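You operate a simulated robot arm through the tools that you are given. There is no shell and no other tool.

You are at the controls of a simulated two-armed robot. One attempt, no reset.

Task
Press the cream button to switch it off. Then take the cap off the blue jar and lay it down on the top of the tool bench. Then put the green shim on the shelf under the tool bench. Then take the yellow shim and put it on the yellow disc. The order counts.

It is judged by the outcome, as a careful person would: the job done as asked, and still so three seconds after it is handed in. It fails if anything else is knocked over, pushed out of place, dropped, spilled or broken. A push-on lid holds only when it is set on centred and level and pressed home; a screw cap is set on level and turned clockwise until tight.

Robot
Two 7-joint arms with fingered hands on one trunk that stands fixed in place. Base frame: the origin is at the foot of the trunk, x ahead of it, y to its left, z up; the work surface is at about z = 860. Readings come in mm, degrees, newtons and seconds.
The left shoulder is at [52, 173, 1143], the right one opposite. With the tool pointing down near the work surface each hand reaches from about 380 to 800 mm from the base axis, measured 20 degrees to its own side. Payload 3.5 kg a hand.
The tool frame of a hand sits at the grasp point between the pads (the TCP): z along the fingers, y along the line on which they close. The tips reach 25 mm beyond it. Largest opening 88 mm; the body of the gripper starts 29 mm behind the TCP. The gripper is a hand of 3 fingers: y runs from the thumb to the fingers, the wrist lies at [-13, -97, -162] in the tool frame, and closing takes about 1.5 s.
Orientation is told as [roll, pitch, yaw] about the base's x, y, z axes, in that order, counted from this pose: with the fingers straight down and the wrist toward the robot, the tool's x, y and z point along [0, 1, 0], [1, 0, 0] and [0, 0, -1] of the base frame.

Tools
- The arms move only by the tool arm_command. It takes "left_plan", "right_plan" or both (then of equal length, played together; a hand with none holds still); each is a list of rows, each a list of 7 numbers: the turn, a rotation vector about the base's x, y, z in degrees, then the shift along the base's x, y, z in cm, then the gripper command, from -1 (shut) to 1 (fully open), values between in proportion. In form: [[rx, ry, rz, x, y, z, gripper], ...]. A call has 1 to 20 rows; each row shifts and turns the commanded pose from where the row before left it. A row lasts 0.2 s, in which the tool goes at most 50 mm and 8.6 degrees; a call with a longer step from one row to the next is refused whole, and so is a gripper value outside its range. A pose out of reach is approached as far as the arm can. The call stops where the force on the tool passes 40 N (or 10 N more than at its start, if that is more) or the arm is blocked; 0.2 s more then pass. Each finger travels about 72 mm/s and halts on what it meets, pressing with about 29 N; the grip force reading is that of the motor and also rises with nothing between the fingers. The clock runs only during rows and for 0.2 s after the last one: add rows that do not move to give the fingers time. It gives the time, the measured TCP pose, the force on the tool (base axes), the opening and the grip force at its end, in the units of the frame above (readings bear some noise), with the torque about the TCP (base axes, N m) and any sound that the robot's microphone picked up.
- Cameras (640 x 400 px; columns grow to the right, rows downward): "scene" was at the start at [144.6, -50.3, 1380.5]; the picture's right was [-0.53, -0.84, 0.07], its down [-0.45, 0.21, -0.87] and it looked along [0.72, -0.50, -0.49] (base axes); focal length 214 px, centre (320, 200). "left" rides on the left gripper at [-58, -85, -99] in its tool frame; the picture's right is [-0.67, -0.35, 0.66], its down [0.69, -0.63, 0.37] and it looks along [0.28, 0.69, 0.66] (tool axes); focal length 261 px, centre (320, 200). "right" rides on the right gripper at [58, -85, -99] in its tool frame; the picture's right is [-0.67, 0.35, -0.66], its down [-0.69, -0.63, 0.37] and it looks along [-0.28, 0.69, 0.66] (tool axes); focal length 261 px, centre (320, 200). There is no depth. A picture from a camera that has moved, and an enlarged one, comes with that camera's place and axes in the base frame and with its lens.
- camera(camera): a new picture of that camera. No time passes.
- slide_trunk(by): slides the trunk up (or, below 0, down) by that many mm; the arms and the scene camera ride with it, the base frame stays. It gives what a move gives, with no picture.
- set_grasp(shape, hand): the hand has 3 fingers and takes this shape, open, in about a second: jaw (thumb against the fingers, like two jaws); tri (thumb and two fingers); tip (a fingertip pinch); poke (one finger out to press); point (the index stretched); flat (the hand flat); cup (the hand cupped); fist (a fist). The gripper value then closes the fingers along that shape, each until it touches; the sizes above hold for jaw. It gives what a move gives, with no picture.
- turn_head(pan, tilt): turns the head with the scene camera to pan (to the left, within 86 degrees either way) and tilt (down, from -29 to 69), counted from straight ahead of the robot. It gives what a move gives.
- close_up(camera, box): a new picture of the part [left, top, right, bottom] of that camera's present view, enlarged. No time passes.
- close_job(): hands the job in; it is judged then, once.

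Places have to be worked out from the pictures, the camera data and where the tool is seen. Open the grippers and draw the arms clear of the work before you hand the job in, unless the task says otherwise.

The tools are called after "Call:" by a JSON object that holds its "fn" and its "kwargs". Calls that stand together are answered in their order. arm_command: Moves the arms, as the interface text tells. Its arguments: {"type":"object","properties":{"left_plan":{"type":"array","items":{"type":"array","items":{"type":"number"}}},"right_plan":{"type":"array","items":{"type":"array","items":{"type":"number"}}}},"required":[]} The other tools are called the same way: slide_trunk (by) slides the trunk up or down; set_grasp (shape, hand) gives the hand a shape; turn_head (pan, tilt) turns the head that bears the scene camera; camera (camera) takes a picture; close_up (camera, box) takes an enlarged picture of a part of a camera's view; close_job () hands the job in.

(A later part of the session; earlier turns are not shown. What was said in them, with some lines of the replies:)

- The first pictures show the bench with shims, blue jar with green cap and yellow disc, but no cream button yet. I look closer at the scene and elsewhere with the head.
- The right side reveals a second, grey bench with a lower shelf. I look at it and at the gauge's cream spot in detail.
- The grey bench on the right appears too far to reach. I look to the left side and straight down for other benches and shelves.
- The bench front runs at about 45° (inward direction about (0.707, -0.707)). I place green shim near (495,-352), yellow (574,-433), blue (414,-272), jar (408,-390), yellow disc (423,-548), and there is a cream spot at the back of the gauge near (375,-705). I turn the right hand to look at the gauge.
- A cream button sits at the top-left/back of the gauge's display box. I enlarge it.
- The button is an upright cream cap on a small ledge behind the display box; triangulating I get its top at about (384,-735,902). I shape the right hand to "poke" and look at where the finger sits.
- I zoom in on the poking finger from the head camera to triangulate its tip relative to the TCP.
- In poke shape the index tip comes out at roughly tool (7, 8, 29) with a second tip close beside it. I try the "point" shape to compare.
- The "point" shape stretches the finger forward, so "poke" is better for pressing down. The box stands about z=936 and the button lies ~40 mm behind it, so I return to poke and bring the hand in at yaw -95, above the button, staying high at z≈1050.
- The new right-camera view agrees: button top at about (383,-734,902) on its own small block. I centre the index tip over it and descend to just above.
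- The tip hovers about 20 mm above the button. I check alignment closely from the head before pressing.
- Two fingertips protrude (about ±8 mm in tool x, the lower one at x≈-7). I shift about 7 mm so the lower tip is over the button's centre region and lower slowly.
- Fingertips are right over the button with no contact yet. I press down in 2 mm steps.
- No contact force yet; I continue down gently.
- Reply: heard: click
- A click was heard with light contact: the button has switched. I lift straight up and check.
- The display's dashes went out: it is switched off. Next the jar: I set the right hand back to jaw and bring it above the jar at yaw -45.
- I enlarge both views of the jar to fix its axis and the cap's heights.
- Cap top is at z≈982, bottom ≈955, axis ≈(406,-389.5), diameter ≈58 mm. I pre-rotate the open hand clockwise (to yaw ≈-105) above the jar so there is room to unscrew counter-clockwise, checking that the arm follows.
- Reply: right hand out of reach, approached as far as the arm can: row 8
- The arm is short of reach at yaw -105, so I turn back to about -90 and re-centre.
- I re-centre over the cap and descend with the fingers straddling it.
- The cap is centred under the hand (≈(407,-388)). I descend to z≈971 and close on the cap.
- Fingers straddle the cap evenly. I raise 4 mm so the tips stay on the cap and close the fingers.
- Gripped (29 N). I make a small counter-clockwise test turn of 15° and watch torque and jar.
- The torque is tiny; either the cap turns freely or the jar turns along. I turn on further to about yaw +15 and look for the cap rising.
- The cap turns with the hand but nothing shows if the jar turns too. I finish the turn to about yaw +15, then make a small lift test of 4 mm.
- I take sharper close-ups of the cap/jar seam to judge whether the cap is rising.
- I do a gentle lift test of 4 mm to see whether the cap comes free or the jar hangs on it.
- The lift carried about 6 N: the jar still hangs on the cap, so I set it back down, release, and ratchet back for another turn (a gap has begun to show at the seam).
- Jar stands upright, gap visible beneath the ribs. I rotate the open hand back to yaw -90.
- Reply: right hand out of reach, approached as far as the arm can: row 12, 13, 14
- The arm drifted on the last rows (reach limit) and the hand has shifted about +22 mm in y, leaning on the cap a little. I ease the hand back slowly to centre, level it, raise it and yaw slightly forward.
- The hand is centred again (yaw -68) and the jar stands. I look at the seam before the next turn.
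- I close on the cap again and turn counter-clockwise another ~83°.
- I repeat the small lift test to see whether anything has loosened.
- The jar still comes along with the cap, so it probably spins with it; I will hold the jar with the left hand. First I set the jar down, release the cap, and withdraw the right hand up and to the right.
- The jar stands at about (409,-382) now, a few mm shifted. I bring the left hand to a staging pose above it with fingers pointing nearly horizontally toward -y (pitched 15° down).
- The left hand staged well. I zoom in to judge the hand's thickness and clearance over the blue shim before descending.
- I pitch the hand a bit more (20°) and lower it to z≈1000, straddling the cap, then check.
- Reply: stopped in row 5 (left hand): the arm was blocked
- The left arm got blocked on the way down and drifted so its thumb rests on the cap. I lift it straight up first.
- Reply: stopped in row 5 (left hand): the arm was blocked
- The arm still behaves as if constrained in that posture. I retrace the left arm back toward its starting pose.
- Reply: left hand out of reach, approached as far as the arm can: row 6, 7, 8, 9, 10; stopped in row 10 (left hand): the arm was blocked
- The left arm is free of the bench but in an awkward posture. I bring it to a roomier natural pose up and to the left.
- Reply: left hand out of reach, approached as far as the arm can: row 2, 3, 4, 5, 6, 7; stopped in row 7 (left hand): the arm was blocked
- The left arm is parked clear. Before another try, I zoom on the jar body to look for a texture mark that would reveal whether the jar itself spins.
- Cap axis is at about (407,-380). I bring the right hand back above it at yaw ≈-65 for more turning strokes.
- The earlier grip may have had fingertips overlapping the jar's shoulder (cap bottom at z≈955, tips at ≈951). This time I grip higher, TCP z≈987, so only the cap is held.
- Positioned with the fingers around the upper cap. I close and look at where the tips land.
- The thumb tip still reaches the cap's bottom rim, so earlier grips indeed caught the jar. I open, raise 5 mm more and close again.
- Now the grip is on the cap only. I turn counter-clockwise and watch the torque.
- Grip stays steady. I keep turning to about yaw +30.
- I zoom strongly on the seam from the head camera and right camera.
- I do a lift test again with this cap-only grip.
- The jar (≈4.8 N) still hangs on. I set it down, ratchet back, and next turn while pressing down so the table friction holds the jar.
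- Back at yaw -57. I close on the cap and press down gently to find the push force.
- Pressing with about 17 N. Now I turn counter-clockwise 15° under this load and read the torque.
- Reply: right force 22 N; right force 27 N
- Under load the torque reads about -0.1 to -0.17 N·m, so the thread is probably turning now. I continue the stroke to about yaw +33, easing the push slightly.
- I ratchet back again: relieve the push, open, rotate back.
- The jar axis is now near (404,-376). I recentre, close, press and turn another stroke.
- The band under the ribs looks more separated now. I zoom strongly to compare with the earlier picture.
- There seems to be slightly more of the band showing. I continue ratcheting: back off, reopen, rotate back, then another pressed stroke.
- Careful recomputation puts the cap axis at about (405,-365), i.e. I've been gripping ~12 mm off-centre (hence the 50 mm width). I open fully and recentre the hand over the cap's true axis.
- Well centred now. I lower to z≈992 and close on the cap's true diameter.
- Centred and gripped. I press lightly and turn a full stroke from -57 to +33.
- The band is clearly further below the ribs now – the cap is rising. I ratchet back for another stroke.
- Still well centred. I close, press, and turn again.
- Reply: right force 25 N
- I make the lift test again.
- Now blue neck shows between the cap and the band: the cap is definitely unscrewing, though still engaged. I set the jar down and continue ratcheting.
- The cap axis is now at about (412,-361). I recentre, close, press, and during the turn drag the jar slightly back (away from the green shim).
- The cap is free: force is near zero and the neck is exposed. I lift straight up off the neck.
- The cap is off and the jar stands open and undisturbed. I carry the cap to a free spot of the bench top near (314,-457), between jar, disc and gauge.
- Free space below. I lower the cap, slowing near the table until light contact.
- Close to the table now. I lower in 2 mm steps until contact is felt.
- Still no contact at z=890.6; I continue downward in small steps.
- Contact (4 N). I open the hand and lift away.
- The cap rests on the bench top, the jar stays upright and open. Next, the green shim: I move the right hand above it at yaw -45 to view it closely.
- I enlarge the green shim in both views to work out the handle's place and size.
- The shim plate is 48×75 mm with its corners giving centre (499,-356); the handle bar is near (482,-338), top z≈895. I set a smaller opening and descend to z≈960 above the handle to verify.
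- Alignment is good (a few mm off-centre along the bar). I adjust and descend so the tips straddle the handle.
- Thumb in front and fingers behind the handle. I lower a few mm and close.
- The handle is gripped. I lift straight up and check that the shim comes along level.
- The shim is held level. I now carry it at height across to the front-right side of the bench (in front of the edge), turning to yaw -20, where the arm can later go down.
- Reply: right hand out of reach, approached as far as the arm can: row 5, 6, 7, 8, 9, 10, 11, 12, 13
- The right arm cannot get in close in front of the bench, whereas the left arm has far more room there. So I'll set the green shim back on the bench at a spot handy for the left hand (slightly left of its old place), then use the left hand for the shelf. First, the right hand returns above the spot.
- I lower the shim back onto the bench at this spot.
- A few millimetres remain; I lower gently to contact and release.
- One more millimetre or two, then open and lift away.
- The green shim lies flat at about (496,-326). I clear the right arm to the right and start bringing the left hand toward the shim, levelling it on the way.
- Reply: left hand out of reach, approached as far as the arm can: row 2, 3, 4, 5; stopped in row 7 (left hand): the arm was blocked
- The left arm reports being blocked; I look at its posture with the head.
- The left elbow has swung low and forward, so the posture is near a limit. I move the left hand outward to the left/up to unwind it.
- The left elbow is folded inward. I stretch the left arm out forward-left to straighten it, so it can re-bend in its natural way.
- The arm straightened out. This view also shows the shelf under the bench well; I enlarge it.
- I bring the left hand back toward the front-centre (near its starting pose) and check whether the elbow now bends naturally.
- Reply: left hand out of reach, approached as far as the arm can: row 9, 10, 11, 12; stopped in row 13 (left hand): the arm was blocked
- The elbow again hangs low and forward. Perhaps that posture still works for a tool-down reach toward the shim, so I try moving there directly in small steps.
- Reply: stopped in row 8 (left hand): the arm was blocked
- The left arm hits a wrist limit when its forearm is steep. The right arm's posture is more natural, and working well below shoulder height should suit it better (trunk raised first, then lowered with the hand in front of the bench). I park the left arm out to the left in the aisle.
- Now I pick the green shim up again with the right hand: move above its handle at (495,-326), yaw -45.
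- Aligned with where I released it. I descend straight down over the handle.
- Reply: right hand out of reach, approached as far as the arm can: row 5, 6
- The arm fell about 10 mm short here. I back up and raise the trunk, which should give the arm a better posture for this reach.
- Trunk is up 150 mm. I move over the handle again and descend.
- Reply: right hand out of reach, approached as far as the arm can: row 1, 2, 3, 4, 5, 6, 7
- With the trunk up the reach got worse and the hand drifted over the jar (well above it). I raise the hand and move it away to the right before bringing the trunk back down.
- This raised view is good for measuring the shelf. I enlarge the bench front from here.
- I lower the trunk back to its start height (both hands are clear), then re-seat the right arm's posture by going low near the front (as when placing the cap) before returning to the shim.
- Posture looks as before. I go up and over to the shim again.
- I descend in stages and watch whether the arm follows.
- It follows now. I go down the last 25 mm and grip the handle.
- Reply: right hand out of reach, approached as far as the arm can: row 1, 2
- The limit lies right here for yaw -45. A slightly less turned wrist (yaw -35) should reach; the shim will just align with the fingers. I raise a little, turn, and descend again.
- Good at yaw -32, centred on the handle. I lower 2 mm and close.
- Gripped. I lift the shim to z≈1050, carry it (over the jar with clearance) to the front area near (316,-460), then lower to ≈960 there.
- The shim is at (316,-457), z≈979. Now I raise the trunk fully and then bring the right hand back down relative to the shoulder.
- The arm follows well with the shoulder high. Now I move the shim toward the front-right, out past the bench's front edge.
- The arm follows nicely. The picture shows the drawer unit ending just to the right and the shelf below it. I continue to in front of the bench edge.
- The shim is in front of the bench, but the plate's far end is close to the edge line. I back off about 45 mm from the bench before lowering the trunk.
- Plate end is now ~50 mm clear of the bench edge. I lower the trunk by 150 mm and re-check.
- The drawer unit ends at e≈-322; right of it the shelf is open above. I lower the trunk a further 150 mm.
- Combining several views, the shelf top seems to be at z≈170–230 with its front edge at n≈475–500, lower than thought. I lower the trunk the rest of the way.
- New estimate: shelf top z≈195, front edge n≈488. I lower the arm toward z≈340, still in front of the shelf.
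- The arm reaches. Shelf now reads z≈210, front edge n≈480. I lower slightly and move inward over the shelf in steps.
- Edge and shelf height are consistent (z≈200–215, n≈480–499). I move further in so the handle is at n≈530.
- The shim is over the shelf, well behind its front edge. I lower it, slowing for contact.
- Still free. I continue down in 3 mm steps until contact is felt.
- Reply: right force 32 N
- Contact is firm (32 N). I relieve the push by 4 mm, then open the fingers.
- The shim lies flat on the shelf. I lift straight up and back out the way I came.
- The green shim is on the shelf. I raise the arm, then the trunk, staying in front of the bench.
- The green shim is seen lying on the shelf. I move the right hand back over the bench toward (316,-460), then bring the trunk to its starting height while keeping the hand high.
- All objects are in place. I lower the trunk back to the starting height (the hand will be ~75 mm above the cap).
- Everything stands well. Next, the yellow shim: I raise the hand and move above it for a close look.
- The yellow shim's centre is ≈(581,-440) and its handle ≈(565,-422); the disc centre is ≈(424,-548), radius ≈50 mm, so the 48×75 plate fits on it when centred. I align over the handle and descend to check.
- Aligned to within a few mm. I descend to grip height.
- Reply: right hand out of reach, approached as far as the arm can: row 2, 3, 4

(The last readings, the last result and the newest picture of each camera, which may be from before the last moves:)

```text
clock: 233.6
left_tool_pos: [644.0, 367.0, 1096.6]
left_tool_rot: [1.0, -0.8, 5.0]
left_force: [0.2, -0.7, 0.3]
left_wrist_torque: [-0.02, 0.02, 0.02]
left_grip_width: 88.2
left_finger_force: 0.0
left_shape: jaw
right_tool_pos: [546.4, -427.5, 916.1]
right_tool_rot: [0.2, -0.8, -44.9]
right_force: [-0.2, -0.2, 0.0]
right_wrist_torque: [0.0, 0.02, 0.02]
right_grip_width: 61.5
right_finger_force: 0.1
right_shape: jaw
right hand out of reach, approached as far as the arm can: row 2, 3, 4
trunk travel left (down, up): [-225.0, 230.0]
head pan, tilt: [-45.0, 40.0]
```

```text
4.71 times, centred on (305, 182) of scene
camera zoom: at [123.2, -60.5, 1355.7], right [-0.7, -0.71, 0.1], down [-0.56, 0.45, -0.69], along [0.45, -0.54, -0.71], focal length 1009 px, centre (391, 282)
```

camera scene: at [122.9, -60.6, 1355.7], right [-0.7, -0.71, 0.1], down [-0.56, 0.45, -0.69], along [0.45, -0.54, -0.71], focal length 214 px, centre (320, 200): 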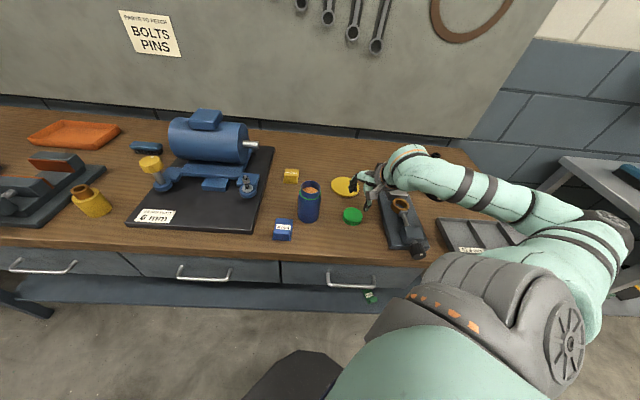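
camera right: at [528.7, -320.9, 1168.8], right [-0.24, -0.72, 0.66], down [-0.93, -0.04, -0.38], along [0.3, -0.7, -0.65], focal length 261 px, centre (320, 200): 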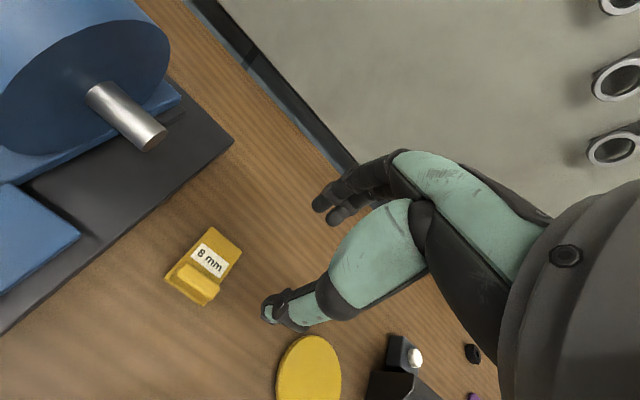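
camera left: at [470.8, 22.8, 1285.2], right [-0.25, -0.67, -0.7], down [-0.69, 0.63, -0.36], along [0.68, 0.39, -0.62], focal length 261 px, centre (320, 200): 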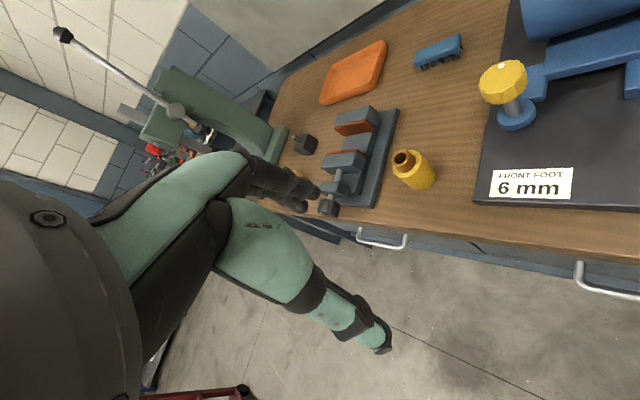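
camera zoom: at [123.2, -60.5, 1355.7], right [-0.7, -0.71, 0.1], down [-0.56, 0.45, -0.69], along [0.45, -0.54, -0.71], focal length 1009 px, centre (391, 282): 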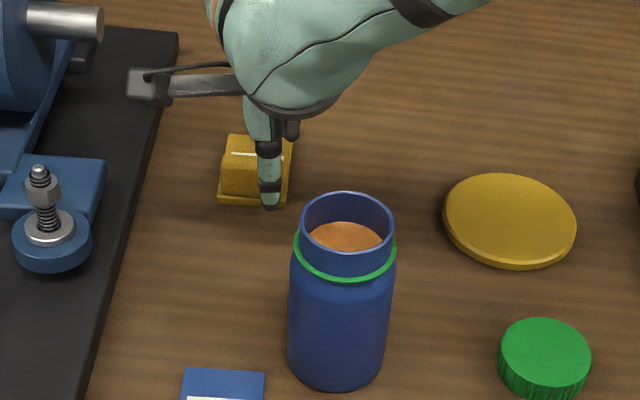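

The yaw limit shows again. I rise, turn to about yaw -28 and try again.

Call:
{"fn": "arm_command", "kwargs": {"right_plan": [[0, 0, 0, 0, 0, 3, 0.4], [0, 0, 5.5, 0.6, 0.1, 1, 0.4], [0, 0, 5.5, 0.6, 0.1, 0, 0.4], [0, 0, 6, 0.5, 0.15, 0, 0.4], [0, 0, 0, 0, 0, -2, 0.4], [0, 0, 0, 0, 0, -2, 0.4], [0, 0, 0, 0, 0, 0, 0.4]]}}

Call:
{"fn": "close_up", "kwargs": {"camera": "right", "box": [180, 130, 400, 350]}}

```text
clock: 235.2
left_tool_pos: [642.9, 367.9, 1097.6]
left_tool_rot: [1.2, -0.7, 5.1]
left_force: [0.0, -0.3, 0.2]
left_wrist_torque: [-0.01, 0.01, 0.02]
left_grip_width: 87.7
left_finger_force: 0.0
left_shape: jaw
right_tool_pos: [561.6, -423.5, 917.0]
right_tool_rot: [0.1, -0.8, -28.0]
right_force: [0.2, 0.1, 0.4]
right_wrist_torque: [-0.04, 0.01, -0.02]
right_grip_width: 61.2
right_finger_force: 0.0
right_shape: jaw
trunk travel left (down, up): [-225.0, 230.0]
head pan, tilt: [-45.0, 40.0]
```

```text
1.82 times, centred on (290, 240) of right
camera zoom: at [513.1, -331.6, 1016.4], right [-0.01, -0.75, 0.66], down [-0.87, -0.31, -0.38], along [0.49, -0.58, -0.65], focal length 474 px, centre (374, 127)
```

zoom: 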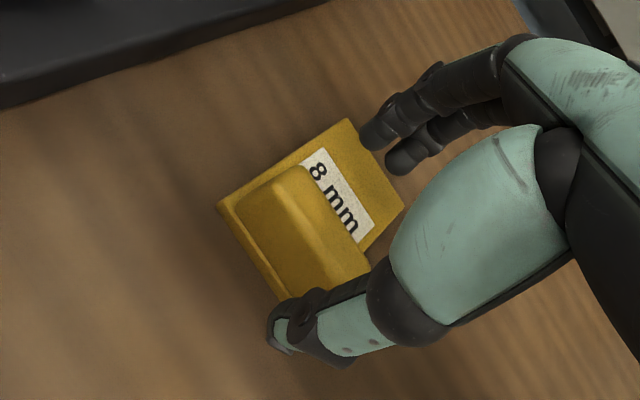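

Good. I lower to 901 and close on the handle.

Call:
{"fn": "arm_command", "kwargs": {"right_plan": [[0, 0, 0, 0, 0.1, -0.8, 0.4], [0, 0, 0, 0, 0, -0.8, 0.4], [0, 0, 0, 0, 0, 0, 0.4], [0, 0, 0, 0, 0, 0, -0.2], [0, 0, 0, 0, 0, 0, -1], [0, 0, 0, 0, 0, 0, -1], [0, 0, 0, 0, 0, 0, -1], [0, 0, 0, 0, 0, 0, -1], [0, 0, 0, 0, 0, 0, -1]]}}

Call:
{"fn": "close_up", "kwargs": {"camera": "right", "box": [180, 130, 400, 350]}}

Call:
{"fn": "close_up", "kwargs": {"camera": "scene", "box": [255, 140, 355, 225]}}

```text
clock: 237.2
left_tool_pos: [643.1, 368.1, 1097.7]
left_tool_rot: [1.2, -0.9, 4.9]
left_force: [-0.1, 0.6, -0.5]
left_wrist_torque: [0.0, -0.02, 0.02]
left_grip_width: 87.6
left_finger_force: 0.1
left_shape: jaw
right_tool_pos: [557.3, -424.7, 905.2]
right_tool_rot: [0.2, -0.6, -28.0]
right_force: [0.5, -0.2, 0.4]
right_wrist_torque: [-0.03, 0.01, 0.0]
right_grip_width: 10.9
right_finger_force: 28.9
right_shape: jaw
right hand out of reach, approached as far as the arm can: row 2
trunk travel left (down, up): [-225.0, 230.0]
head pan, tilt: [-45.0, 40.0]
```

```text
1.82 times, centred on (290, 240) of right
camera zoom: at [508.1, -332.1, 1004.9], right [-0.01, -0.75, 0.66], down [-0.87, -0.31, -0.38], along [0.49, -0.58, -0.65], focal length 474 px, centre (374, 127)
```

zoom: 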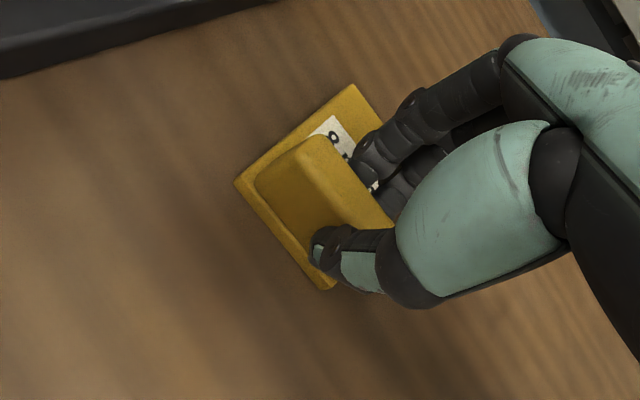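

```text
4.71 times, centred on (305, 182) of scene
camera zoom: at [123.3, -60.6, 1355.7], right [-0.7, -0.71, 0.1], down [-0.56, 0.45, -0.69], along [0.45, -0.54, -0.71], focal length 1009 px, centre (391, 282)
```

zoom: 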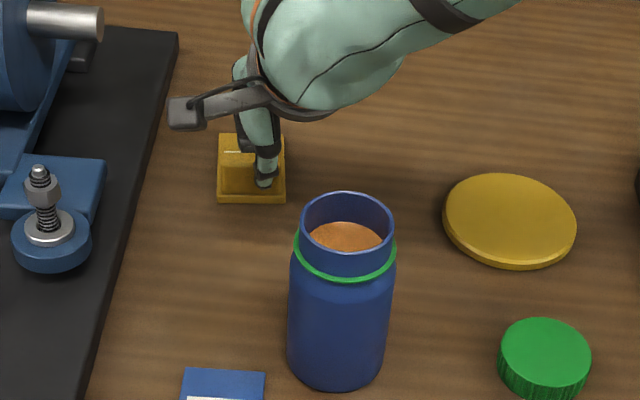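

The handle is gripped. I lift straight up and check the shim stays level.

Call:
{"fn": "arm_command", "kwargs": {"right_plan": [[0, 0, 0, 0, 0, 0.5, -1], [0, 0, 0, 0, 0, 1.5, -1], [0, 0, 0, 0, 0, 3, -1], [0, 0, 0, 0, 0, 4, -1], [0, 0, 0, 0, 0, 4, -1], [0, 0, 0, 0, 0, 0, -1]]}}

Call:
{"fn": "close_up", "kwargs": {"camera": "right", "box": [180, 130, 400, 350]}}

Call:
{"fn": "close_up", "kwargs": {"camera": "scene", "box": [255, 110, 375, 225]}}

```text
clock: 238.6
left_tool_pos: [643.6, 367.7, 1096.8]
left_tool_rot: [1.0, -0.8, 5.0]
left_force: [0.7, -0.1, 0.0]
left_wrist_torque: [-0.02, 0.01, -0.01]
left_grip_width: 87.9
left_finger_force: 0.0
left_shape: jaw
right_tool_pos: [557.7, -424.2, 1032.7]
right_tool_rot: [0.2, -0.7, -28.0]
right_force: [-0.4, 0.3, -0.4]
right_wrist_torque: [-0.01, 0.0, 0.0]
right_grip_width: 11.0
right_finger_force: 28.9
right_shape: jaw
trunk travel left (down, up): [-225.0, 230.0]
head pan, tilt: [-45.0, 40.0]
```

```text
1.82 times, centred on (290, 240) of right
camera zoom: at [507.7, -332.4, 1133.6], right [-0.01, -0.75, 0.66], down [-0.87, -0.31, -0.38], along [0.49, -0.58, -0.65], focal length 474 px, centre (374, 127)
```

zoom: 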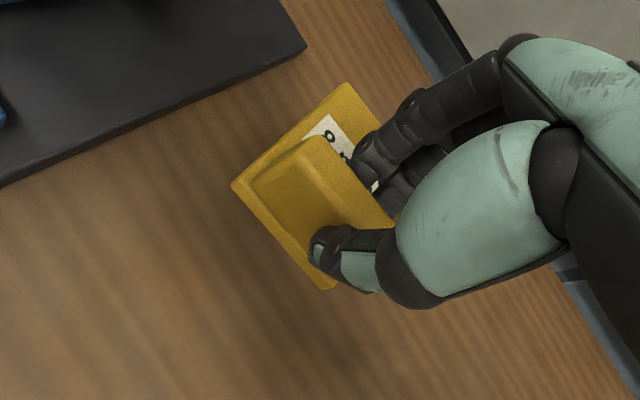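

```text
3.48 times, centred on (315, 168) of scene
camera zoom: at [123.8, -60.9, 1355.6], right [-0.7, -0.71, 0.1], down [-0.56, 0.45, -0.69], along [0.45, -0.54, -0.71], focal length 746 px, centre (337, 313)
```

zoom: 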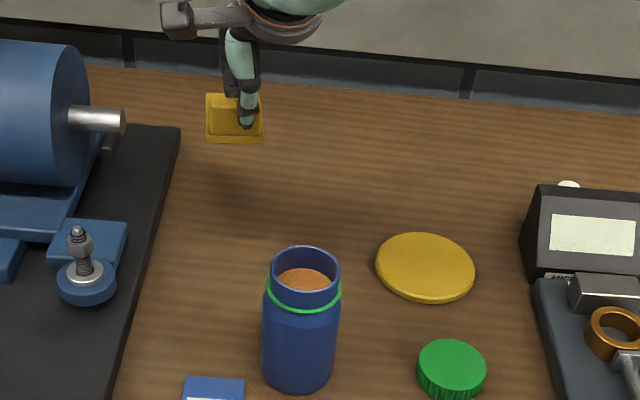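

Held level; the plate sits about (25,-11) mm from the TCP. I carry it over the disc (aiming the plate centre at ≈(422,-546)).

Call:
{"fn": "arm_command", "kwargs": {"right_plan": [[0, 0, 0, -3.2, -2.2, 0, -1], [0, 0, 0, -3.2, -2.2, 0, -1], [0, 0, 0, -3.2, -2.2, -1, -1], [0, 0, 0, -3.2, -2.2, -1, -1], [0, 0, 0, -3.3, -2.3, -1, -1], [0, 0, 0, 0, 0, -2, -1], [0, 0, 0, 0, 0, 0, -1]]}}

Call:
{"fn": "camera", "kwargs": {"camera": "right"}}

Call:
{"fn": "close_up", "kwargs": {"camera": "scene", "box": [290, 140, 400, 225]}}

```text
clock: 240.2
left_tool_pos: [642.4, 368.1, 1097.4]
left_tool_rot: [1.1, -0.8, 5.0]
left_force: [0.1, 0.6, 0.0]
left_wrist_torque: [0.0, -0.01, -0.01]
left_grip_width: 88.0
left_finger_force: 0.1
left_shape: jaw
right_tool_pos: [398.0, -535.4, 983.9]
right_tool_rot: [0.2, -0.7, -28.0]
right_force: [-0.4, 0.4, -0.5]
right_wrist_torque: [-0.01, 0.0, -0.02]
right_grip_width: 11.1
right_finger_force: 29.0
right_shape: jaw
trunk travel left (down, up): [-225.0, 230.0]
head pan, tilt: [-45.0, 40.0]
```

```text
taken
camera right: at [348.2, -442.5, 1083.8], right [-0.01, -0.75, 0.66], down [-0.87, -0.31, -0.38], along [0.49, -0.58, -0.65], focal length 261 px, centre (320, 200)
```

right: 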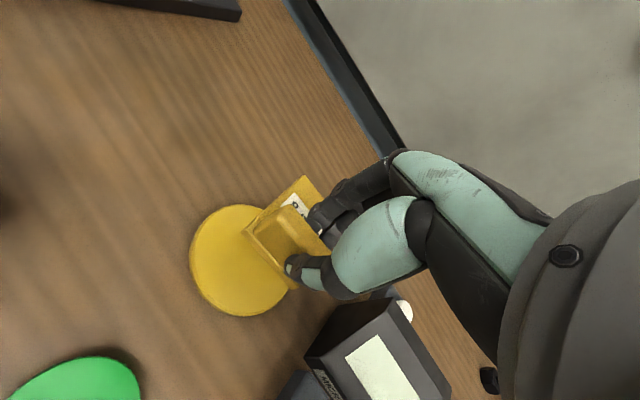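

```text
4.71 times, centred on (345, 182) of scene
camera zoom: at [123.1, -60.1, 1355.7], right [-0.7, -0.71, 0.1], down [-0.56, 0.45, -0.69], along [0.45, -0.54, -0.71], focal length 1009 px, centre (202, 282)
```

zoom: 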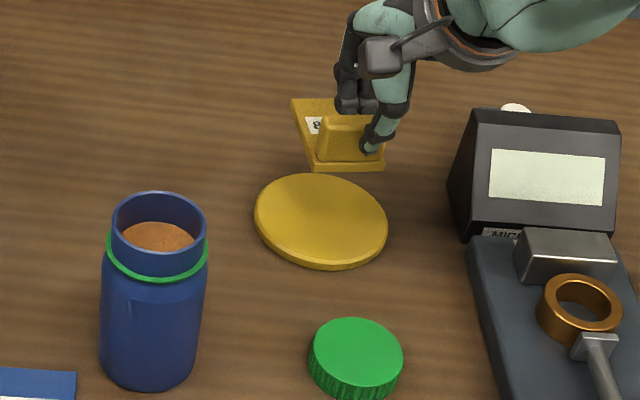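

I zoom in to fix the disc's centre and the plate's corners in this view.

Call:
{"fn": "close_up", "kwargs": {"camera": "right", "box": [170, 160, 370, 340]}}

```text
2.22 times, centred on (270, 250) of right
camera zoom: at [348.2, -442.5, 1083.8], right [-0.01, -0.75, 0.66], down [-0.87, -0.31, -0.38], along [0.49, -0.58, -0.65], focal length 579 px, centre (431, 89)
```

zoom: 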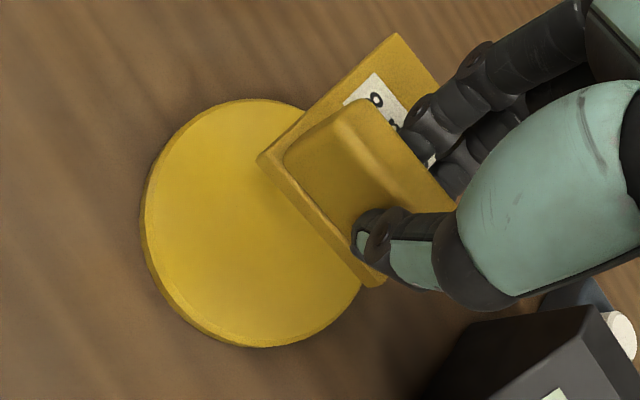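

Circle fit gives the disc centre (422,-547.5), r≈50; the plate centre is now at about (426,-548). I shift 4 mm and lower toward the disc.

Call:
{"fn": "arm_command", "kwargs": {"right_plan": [[0, 0, 0, -0.43, 0, 0, -1], [0, 0, 0, 0, 0, -2.0, -1], [0, 0, 0, 0, 0, -2.0, -1], [0, 0, 0, 0, 0, -1.5, -1], [0, 0, 0, 0, 0, 0, -1]]}}

Call:
{"fn": "close_up", "kwargs": {"camera": "right", "box": [170, 160, 370, 340]}}

Call:
{"fn": "close_up", "kwargs": {"camera": "scene", "box": [310, 160, 380, 215]}}

```text
clock: 241.4
left_tool_pos: [643.2, 366.5, 1096.0]
left_tool_rot: [1.1, -0.7, 5.0]
left_force: [0.7, 0.5, 0.6]
left_wrist_torque: [-0.01, 0.0, 0.02]
left_grip_width: 88.1
left_finger_force: 0.0
left_shape: jaw
right_tool_pos: [391.1, -535.7, 929.8]
right_tool_rot: [0.2, -0.8, -27.9]
right_force: [0.9, 1.5, -0.4]
right_wrist_torque: [-0.02, 0.04, -0.03]
right_grip_width: 10.9
right_finger_force: 28.5
right_shape: jaw
trunk travel left (down, up): [-225.0, 230.0]
head pan, tilt: [-45.0, 40.0]
```

```text
2.22 times, centred on (270, 250) of right
camera zoom: at [342.5, -443.2, 1028.9], right [-0.01, -0.75, 0.66], down [-0.87, -0.31, -0.38], along [0.49, -0.58, -0.65], focal length 579 px, centre (431, 89)
```

zoom: 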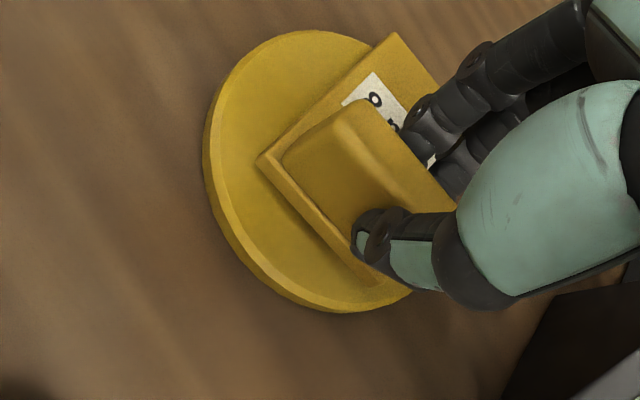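

```text
7.27 times, centred on (345, 188) of scene
camera zoom: at [123.2, -60.5, 1355.7], right [-0.7, -0.71, 0.1], down [-0.56, 0.45, -0.69], along [0.45, -0.54, -0.71], focal length 1560 px, centre (138, 291)
```

zoom: 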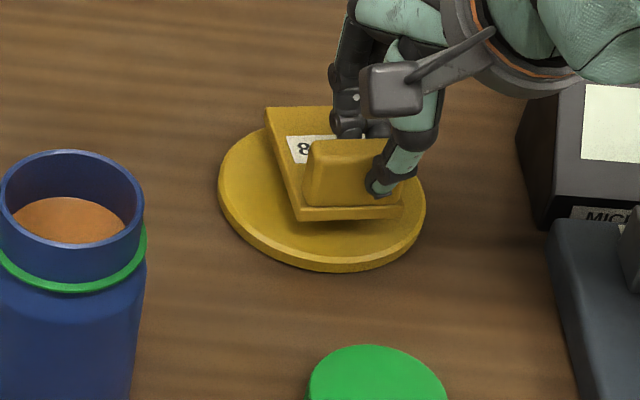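

Nearly down; about 17 mm remain. I take a larger close-up to verify centring relative to the disc rim.

Call:
{"fn": "close_up", "kwargs": {"camera": "scene", "box": [325, 170, 370, 200]}}

```text
13.33 times, centred on (348, 185) of scene
camera zoom: at [123.2, -60.5, 1355.7], right [-0.7, -0.71, 0.1], down [-0.56, 0.45, -0.69], along [0.45, -0.54, -0.71], focal length 2860 px, centre (-47, 400)
```

zoom: 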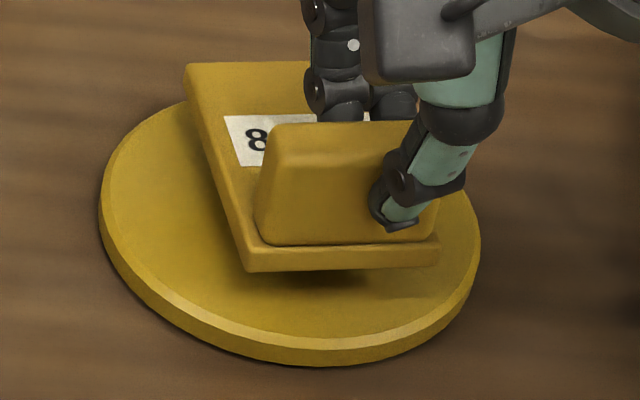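

All corners would land inside the rim; a 3 mm correction in +x balances the margins. I shift and lower slowly to contact.

Call:
{"fn": "arm_command", "kwargs": {"right_plan": [[0, 0, 0, 0.3, 0, 0, -1], [0, 0, 0, 0, 0, -0.6, -1], [0, 0, 0, 0, 0, -0.4, -1], [0, 0, 0, 0, 0, -0.2, -1], [0, 0, 0, 0, 0, -0.15, -1], [0, 0, 0, 0, 0, 0, -1]]}}

Call:
{"fn": "close_up", "kwargs": {"camera": "scene", "box": [325, 170, 370, 200]}}

Call:
{"fn": "close_up", "kwargs": {"camera": "right", "box": [170, 160, 370, 340]}}

```text
clock: 242.8
left_tool_pos: [642.3, 367.1, 1097.2]
left_tool_rot: [1.1, -0.8, 5.0]
left_force: [-0.4, 0.6, 1.0]
left_wrist_torque: [-0.05, 0.03, -0.02]
left_grip_width: 87.9
left_finger_force: 0.1
left_shape: jaw
right_tool_pos: [395.3, -535.3, 915.2]
right_tool_rot: [0.2, -0.8, -28.0]
right_force: [-0.2, -0.1, -0.2]
right_wrist_torque: [0.04, 0.05, -0.01]
right_grip_width: 11.0
right_finger_force: 28.9
right_shape: jaw
trunk travel left (down, up): [-225.0, 230.0]
head pan, tilt: [-45.0, 40.0]
```

```text
13.33 times, centred on (348, 185) of scene
camera zoom: at [123.2, -60.7, 1355.7], right [-0.7, -0.71, 0.1], down [-0.56, 0.45, -0.69], along [0.45, -0.54, -0.71], focal length 2860 px, centre (-47, 400)
```

zoom: 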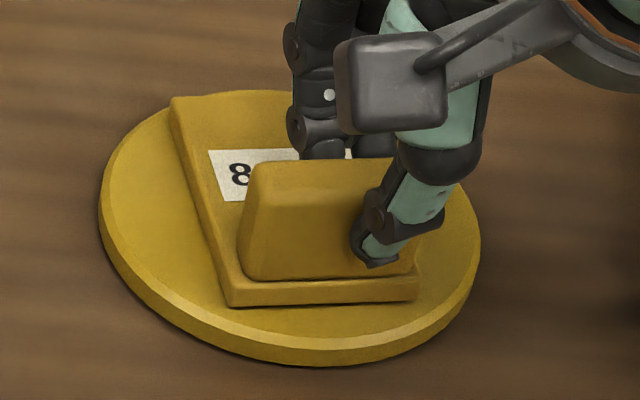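

```text
2.22 times, centred on (270, 250) of right
camera zoom: at [344.8, -443.0, 1015.3], right [-0.01, -0.75, 0.66], down [-0.87, -0.31, -0.38], along [0.49, -0.58, -0.65], focal length 579 px, centre (431, 89)
```

zoom: 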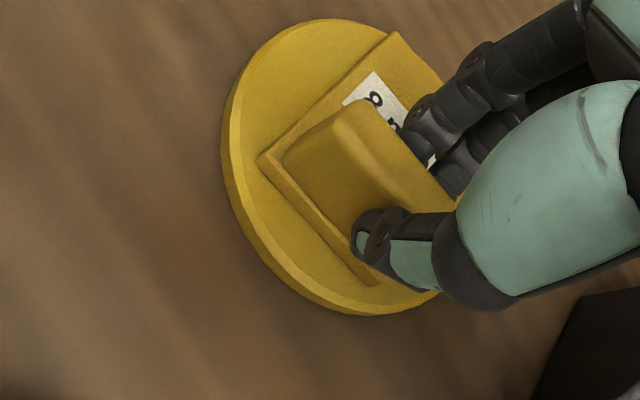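

Just above the disc and well centred. I lower in 1 mm steps to contact.

Call:
{"fn": "arm_command", "kwargs": {"right_plan": [[0, 0, 0, 0, 0, -0.1, -1], [0, 0, 0, 0, 0, -0.1, -1], [0, 0, 0, 0, 0, -0.1, -1], [0, 0, 0, 0, 0, 0, -1]]}}

```text
clock: 243.8
left_tool_pos: [643.0, 367.5, 1097.3]
left_tool_rot: [1.2, -0.8, 5.0]
left_force: [0.4, 0.2, 0.3]
left_wrist_torque: [0.0, 0.01, -0.01]
left_grip_width: 87.9
left_finger_force: 0.0
left_shape: jaw
right_tool_pos: [394.9, -535.3, 914.8]
right_tool_rot: [0.1, -0.8, -28.0]
right_force: [0.9, 0.6, 4.4]
right_wrist_torque: [-0.03, -0.02, 0.0]
right_grip_width: 11.0
right_finger_force: 29.3
right_shape: jaw
trunk travel left (down, up): [-225.0, 230.0]
head pan, tilt: [-45.0, 40.0]
```

Contact (4.4 N). I open the fingers gently while holding position.

Call:
{"fn": "arm_command", "kwargs": {"right_plan": [[0, 0, 0, 0, 0, 0, -0.5], [0, 0, 0, 0, 0, 0, -0.1], [0, 0, 0, 0, 0, 0, 0.2], [0, 0, 0, 0, 0, 0, 0.3], [0, 0, 0, 0, 0, 0, 0.3], [0, 0, 0, 0, 0, 0, 0.3]]}}

Call:
{"fn": "close_up", "kwargs": {"camera": "scene", "box": [325, 170, 370, 200]}}

Call:
{"fn": "close_up", "kwargs": {"camera": "right", "box": [170, 160, 370, 340]}}

```text
clock: 245.2
left_tool_pos: [643.1, 367.3, 1096.8]
left_tool_rot: [1.1, -0.8, 5.0]
left_force: [0.2, 0.4, 1.1]
left_wrist_torque: [-0.01, 0.01, 0.04]
left_grip_width: 87.6
left_finger_force: 0.0
left_shape: jaw
right_tool_pos: [394.1, -535.6, 913.9]
right_tool_rot: [0.1, -0.7, -28.0]
right_force: [-0.1, -0.2, 0.2]
right_wrist_torque: [0.01, 0.0, -0.01]
right_grip_width: 56.7
right_finger_force: 0.1
right_shape: jaw
trunk travel left (down, up): [-225.0, 230.0]
head pan, tilt: [-45.0, 40.0]
```

```text
13.33 times, centred on (348, 185) of scene
camera zoom: at [123.2, -60.6, 1355.7], right [-0.7, -0.71, 0.1], down [-0.56, 0.45, -0.69], along [0.45, -0.54, -0.71], focal length 2860 px, centre (-47, 400)
```

zoom: 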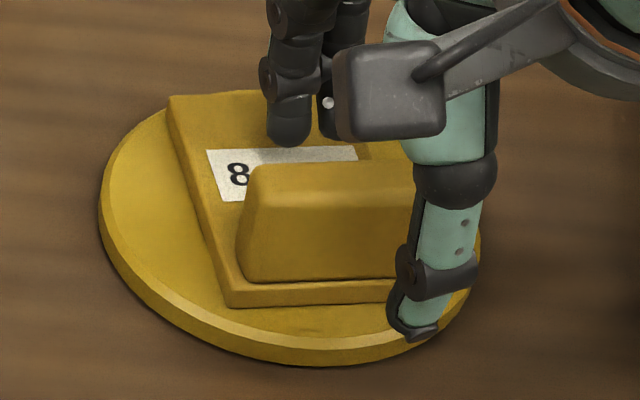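

```text
2.22 times, centred on (270, 250) of right
camera zoom: at [344.8, -443.4, 1013.0], right [-0.01, -0.75, 0.66], down [-0.87, -0.31, -0.38], along [0.49, -0.58, -0.65], focal length 579 px, centre (431, 89)
```

zoom: 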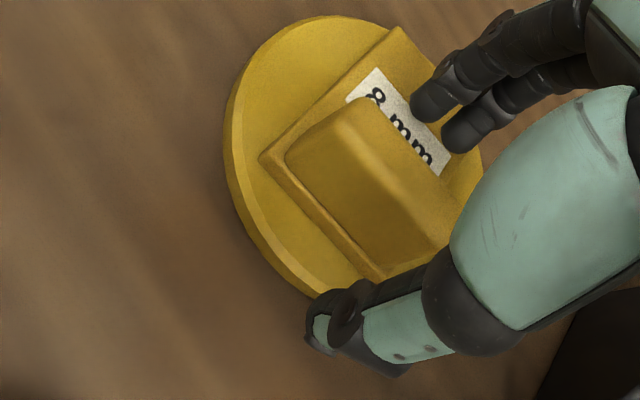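

The yellow shim sits on the disc. I lift straight up and away.

Call:
{"fn": "arm_command", "kwargs": {"right_plan": [[0, 0, 0, 0, 0, 1, 0.3], [0, 0, 0, 0, 0, 2, 0.3], [0, 0, 0, 0, 0, 4, 0.3], [0, 0, 0, 0, 0, 4, 0.3], [0, 0, 0, 0, 0, 4, 0.3], [0, 0, 0, 0, 0, 4, 1], [0, 0, 0, 0, 0, 2, 1], [0, 0, 0, 0, 0, 0, 1]]}}

Call:
{"fn": "camera", "kwargs": {"camera": "scene"}}

Call:
{"fn": "camera", "kwargs": {"camera": "right"}}

Call:
{"fn": "close_up", "kwargs": {"camera": "scene", "box": [265, 155, 405, 245]}}

```text
clock: 247.0
left_tool_pos: [642.8, 366.7, 1097.8]
left_tool_rot: [1.1, -0.7, 5.0]
left_force: [0.0, -0.1, 0.4]
left_wrist_torque: [-0.05, 0.02, 0.02]
left_grip_width: 88.0
left_finger_force: 0.1
left_shape: jaw
right_tool_pos: [394.9, -535.7, 1125.5]
right_tool_rot: [0.2, -0.7, -28.0]
right_force: [-0.7, 0.0, 0.1]
right_wrist_torque: [0.0, 0.03, 0.02]
right_grip_width: 87.3
right_finger_force: 0.0
right_shape: jaw
trunk travel left (down, up): [-225.0, 230.0]
head pan, tilt: [-45.0, 40.0]
```

```text
taken
camera scene: at [123.3, -60.8, 1355.7], right [-0.7, -0.71, 0.1], down [-0.56, 0.45, -0.69], along [0.45, -0.54, -0.71], focal length 214 px, centre (320, 200)
```

scene: 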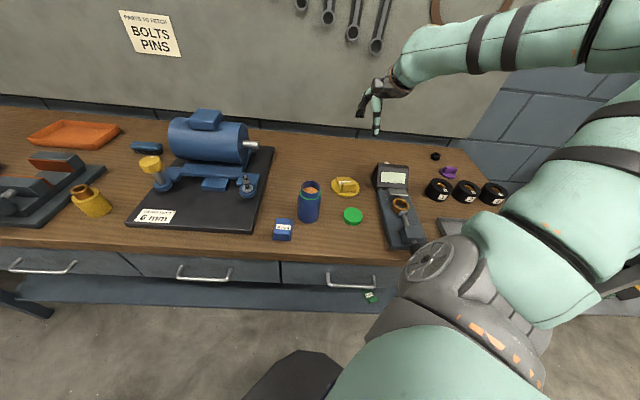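

```text
taken
camera right: at [345.0, -443.8, 1225.3], right [-0.01, -0.75, 0.66], down [-0.87, -0.31, -0.38], along [0.49, -0.58, -0.65], focal length 261 px, centre (320, 200)
```

right: 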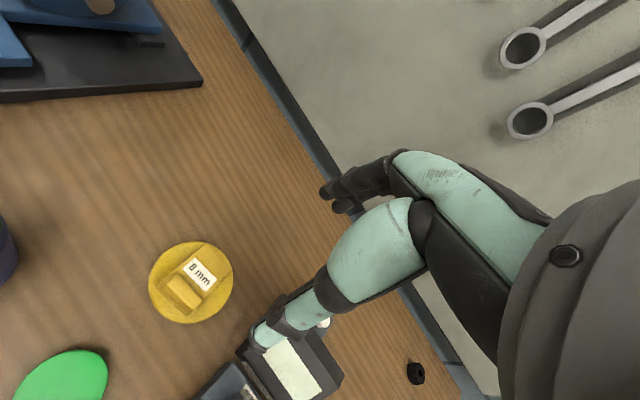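

```text
4.44 times, centred on (335, 200) of scene
camera zoom: at [123.3, -60.8, 1355.7], right [-0.7, -0.71, 0.1], down [-0.56, 0.45, -0.69], along [0.45, -0.54, -0.71], focal length 953 px, centre (253, 200)
```

zoom: 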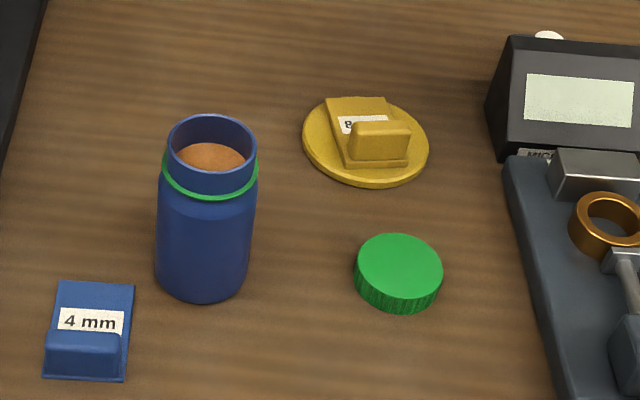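

Shim centred on the disc, cap and jar undisturbed. I confirm the display is off and the green shim's rest, then draw the right arm up clear of the work.

Call:
{"fn": "close_up", "kwargs": {"camera": "scene", "box": [340, 270, 410, 320]}}

Call:
{"fn": "close_up", "kwargs": {"camera": "scene", "box": [360, 150, 430, 200]}}

Call:
{"fn": "arm_command", "kwargs": {"right_plan": [[0, 0, 0, 0, 0, 3, 1], [0, 0, 0, 0, 0, 3, 1], [0, 0, 1, 0, 1, 3, 1], [0, 0, 1, 0, 1, 2, 1], [0, 0, 0, 0, 0, 0, 1]]}}

Call:
{"fn": "camera", "kwargs": {"camera": "scene"}}

```text
8.00 times, centred on (375, 295) of scene
camera zoom: at [123.3, -60.8, 1355.7], right [-0.7, -0.71, 0.1], down [-0.56, 0.45, -0.69], along [0.45, -0.54, -0.71], focal length 1716 px, centre (-120, -560)
```

zoom: 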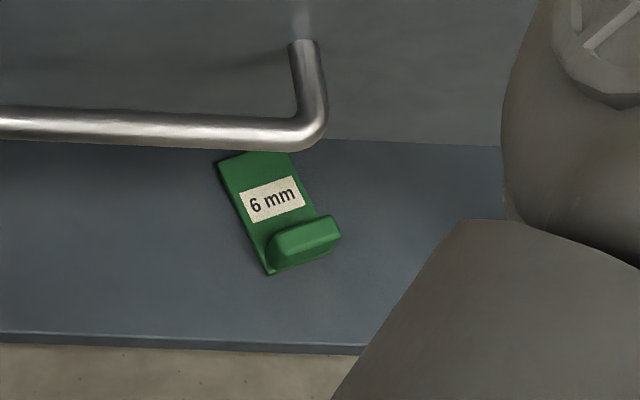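

```text
8.00 times, centred on (395, 175) of scene
camera zoom: at [123.3, -60.8, 1355.7], right [-0.7, -0.71, 0.1], down [-0.56, 0.45, -0.69], along [0.45, -0.54, -0.71], focal length 1716 px, centre (-280, 400)
```

zoom: 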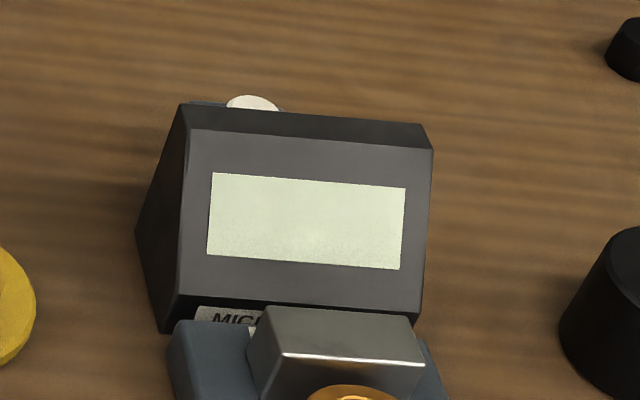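

```text
clock: 248.2
left_tool_pos: [642.2, 365.9, 1097.1]
left_tool_rot: [1.1, -0.9, 5.1]
left_force: [-0.6, 0.7, 0.5]
left_wrist_torque: [0.01, 0.02, 0.0]
left_grip_width: 87.9
left_finger_force: 0.1
left_shape: jaw
right_tool_pos: [393.7, -514.7, 1233.7]
right_tool_rot: [0.2, -0.7, -26.0]
right_force: [-0.4, -1.5, -0.2]
right_wrist_torque: [0.0, -0.02, 0.0]
right_grip_width: 87.6
right_finger_force: 0.1
right_shape: jaw
trunk travel left (down, up): [-225.0, 230.0]
head pan, tilt: [-45.0, 40.0]
```

```text
taken
camera scene: at [123.3, -60.9, 1355.7], right [-0.7, -0.71, 0.1], down [-0.56, 0.45, -0.69], along [0.45, -0.54, -0.71], focal length 214 px, centre (320, 200)
```

scene: 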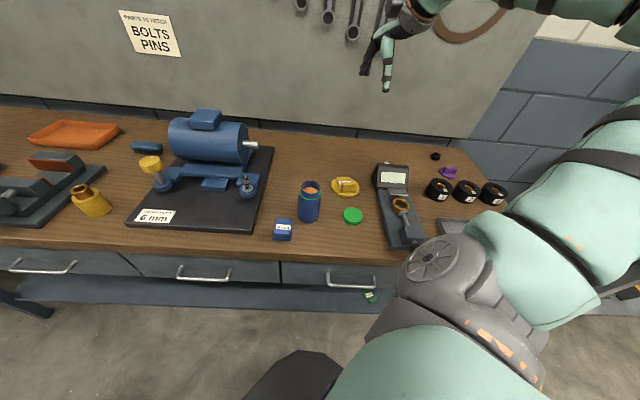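

All steps are done in order: display off, cap laid on the bench top, green shim on the shelf below, yellow shim on the yellow disc. Both hands are open and clear, so I hand the job in.

Call:
{"fn": "close_job", "kwargs": {}}

```text
The job is handed in.
```

I did all four steps in the order you asked and handed the job in; I don't have the verdict.

- **Cream button:** I pressed it once, heard a click, and the micrometer's display went blank.
- **Blue jar cap:** I unscrewed it and laid it on top of the wooden bench. I took the wooden bench to be the tool bench, because the other benches were out of reach.
- **Green shim:** It lies flat on the shelf under the bench, well behind the shelf's front edge.
- **Yellow shim:** It sits on the yellow disc with all four corners inside the rim.

**Jar position:** The open jar slid about 25 mm from where it started while I was unscrewing the cap. It stayed upright and nothing spilled. I left it where it was instead of gripping it open to move it back.

**Extra handling:** I also set the green shim back on the bench once and picked it up again before taking it to the shelf. The left thumb briefly touched the cap when I tried to hold the jar with that hand. The last pictures show nothing else moved. Both hands are open and clear of the work.
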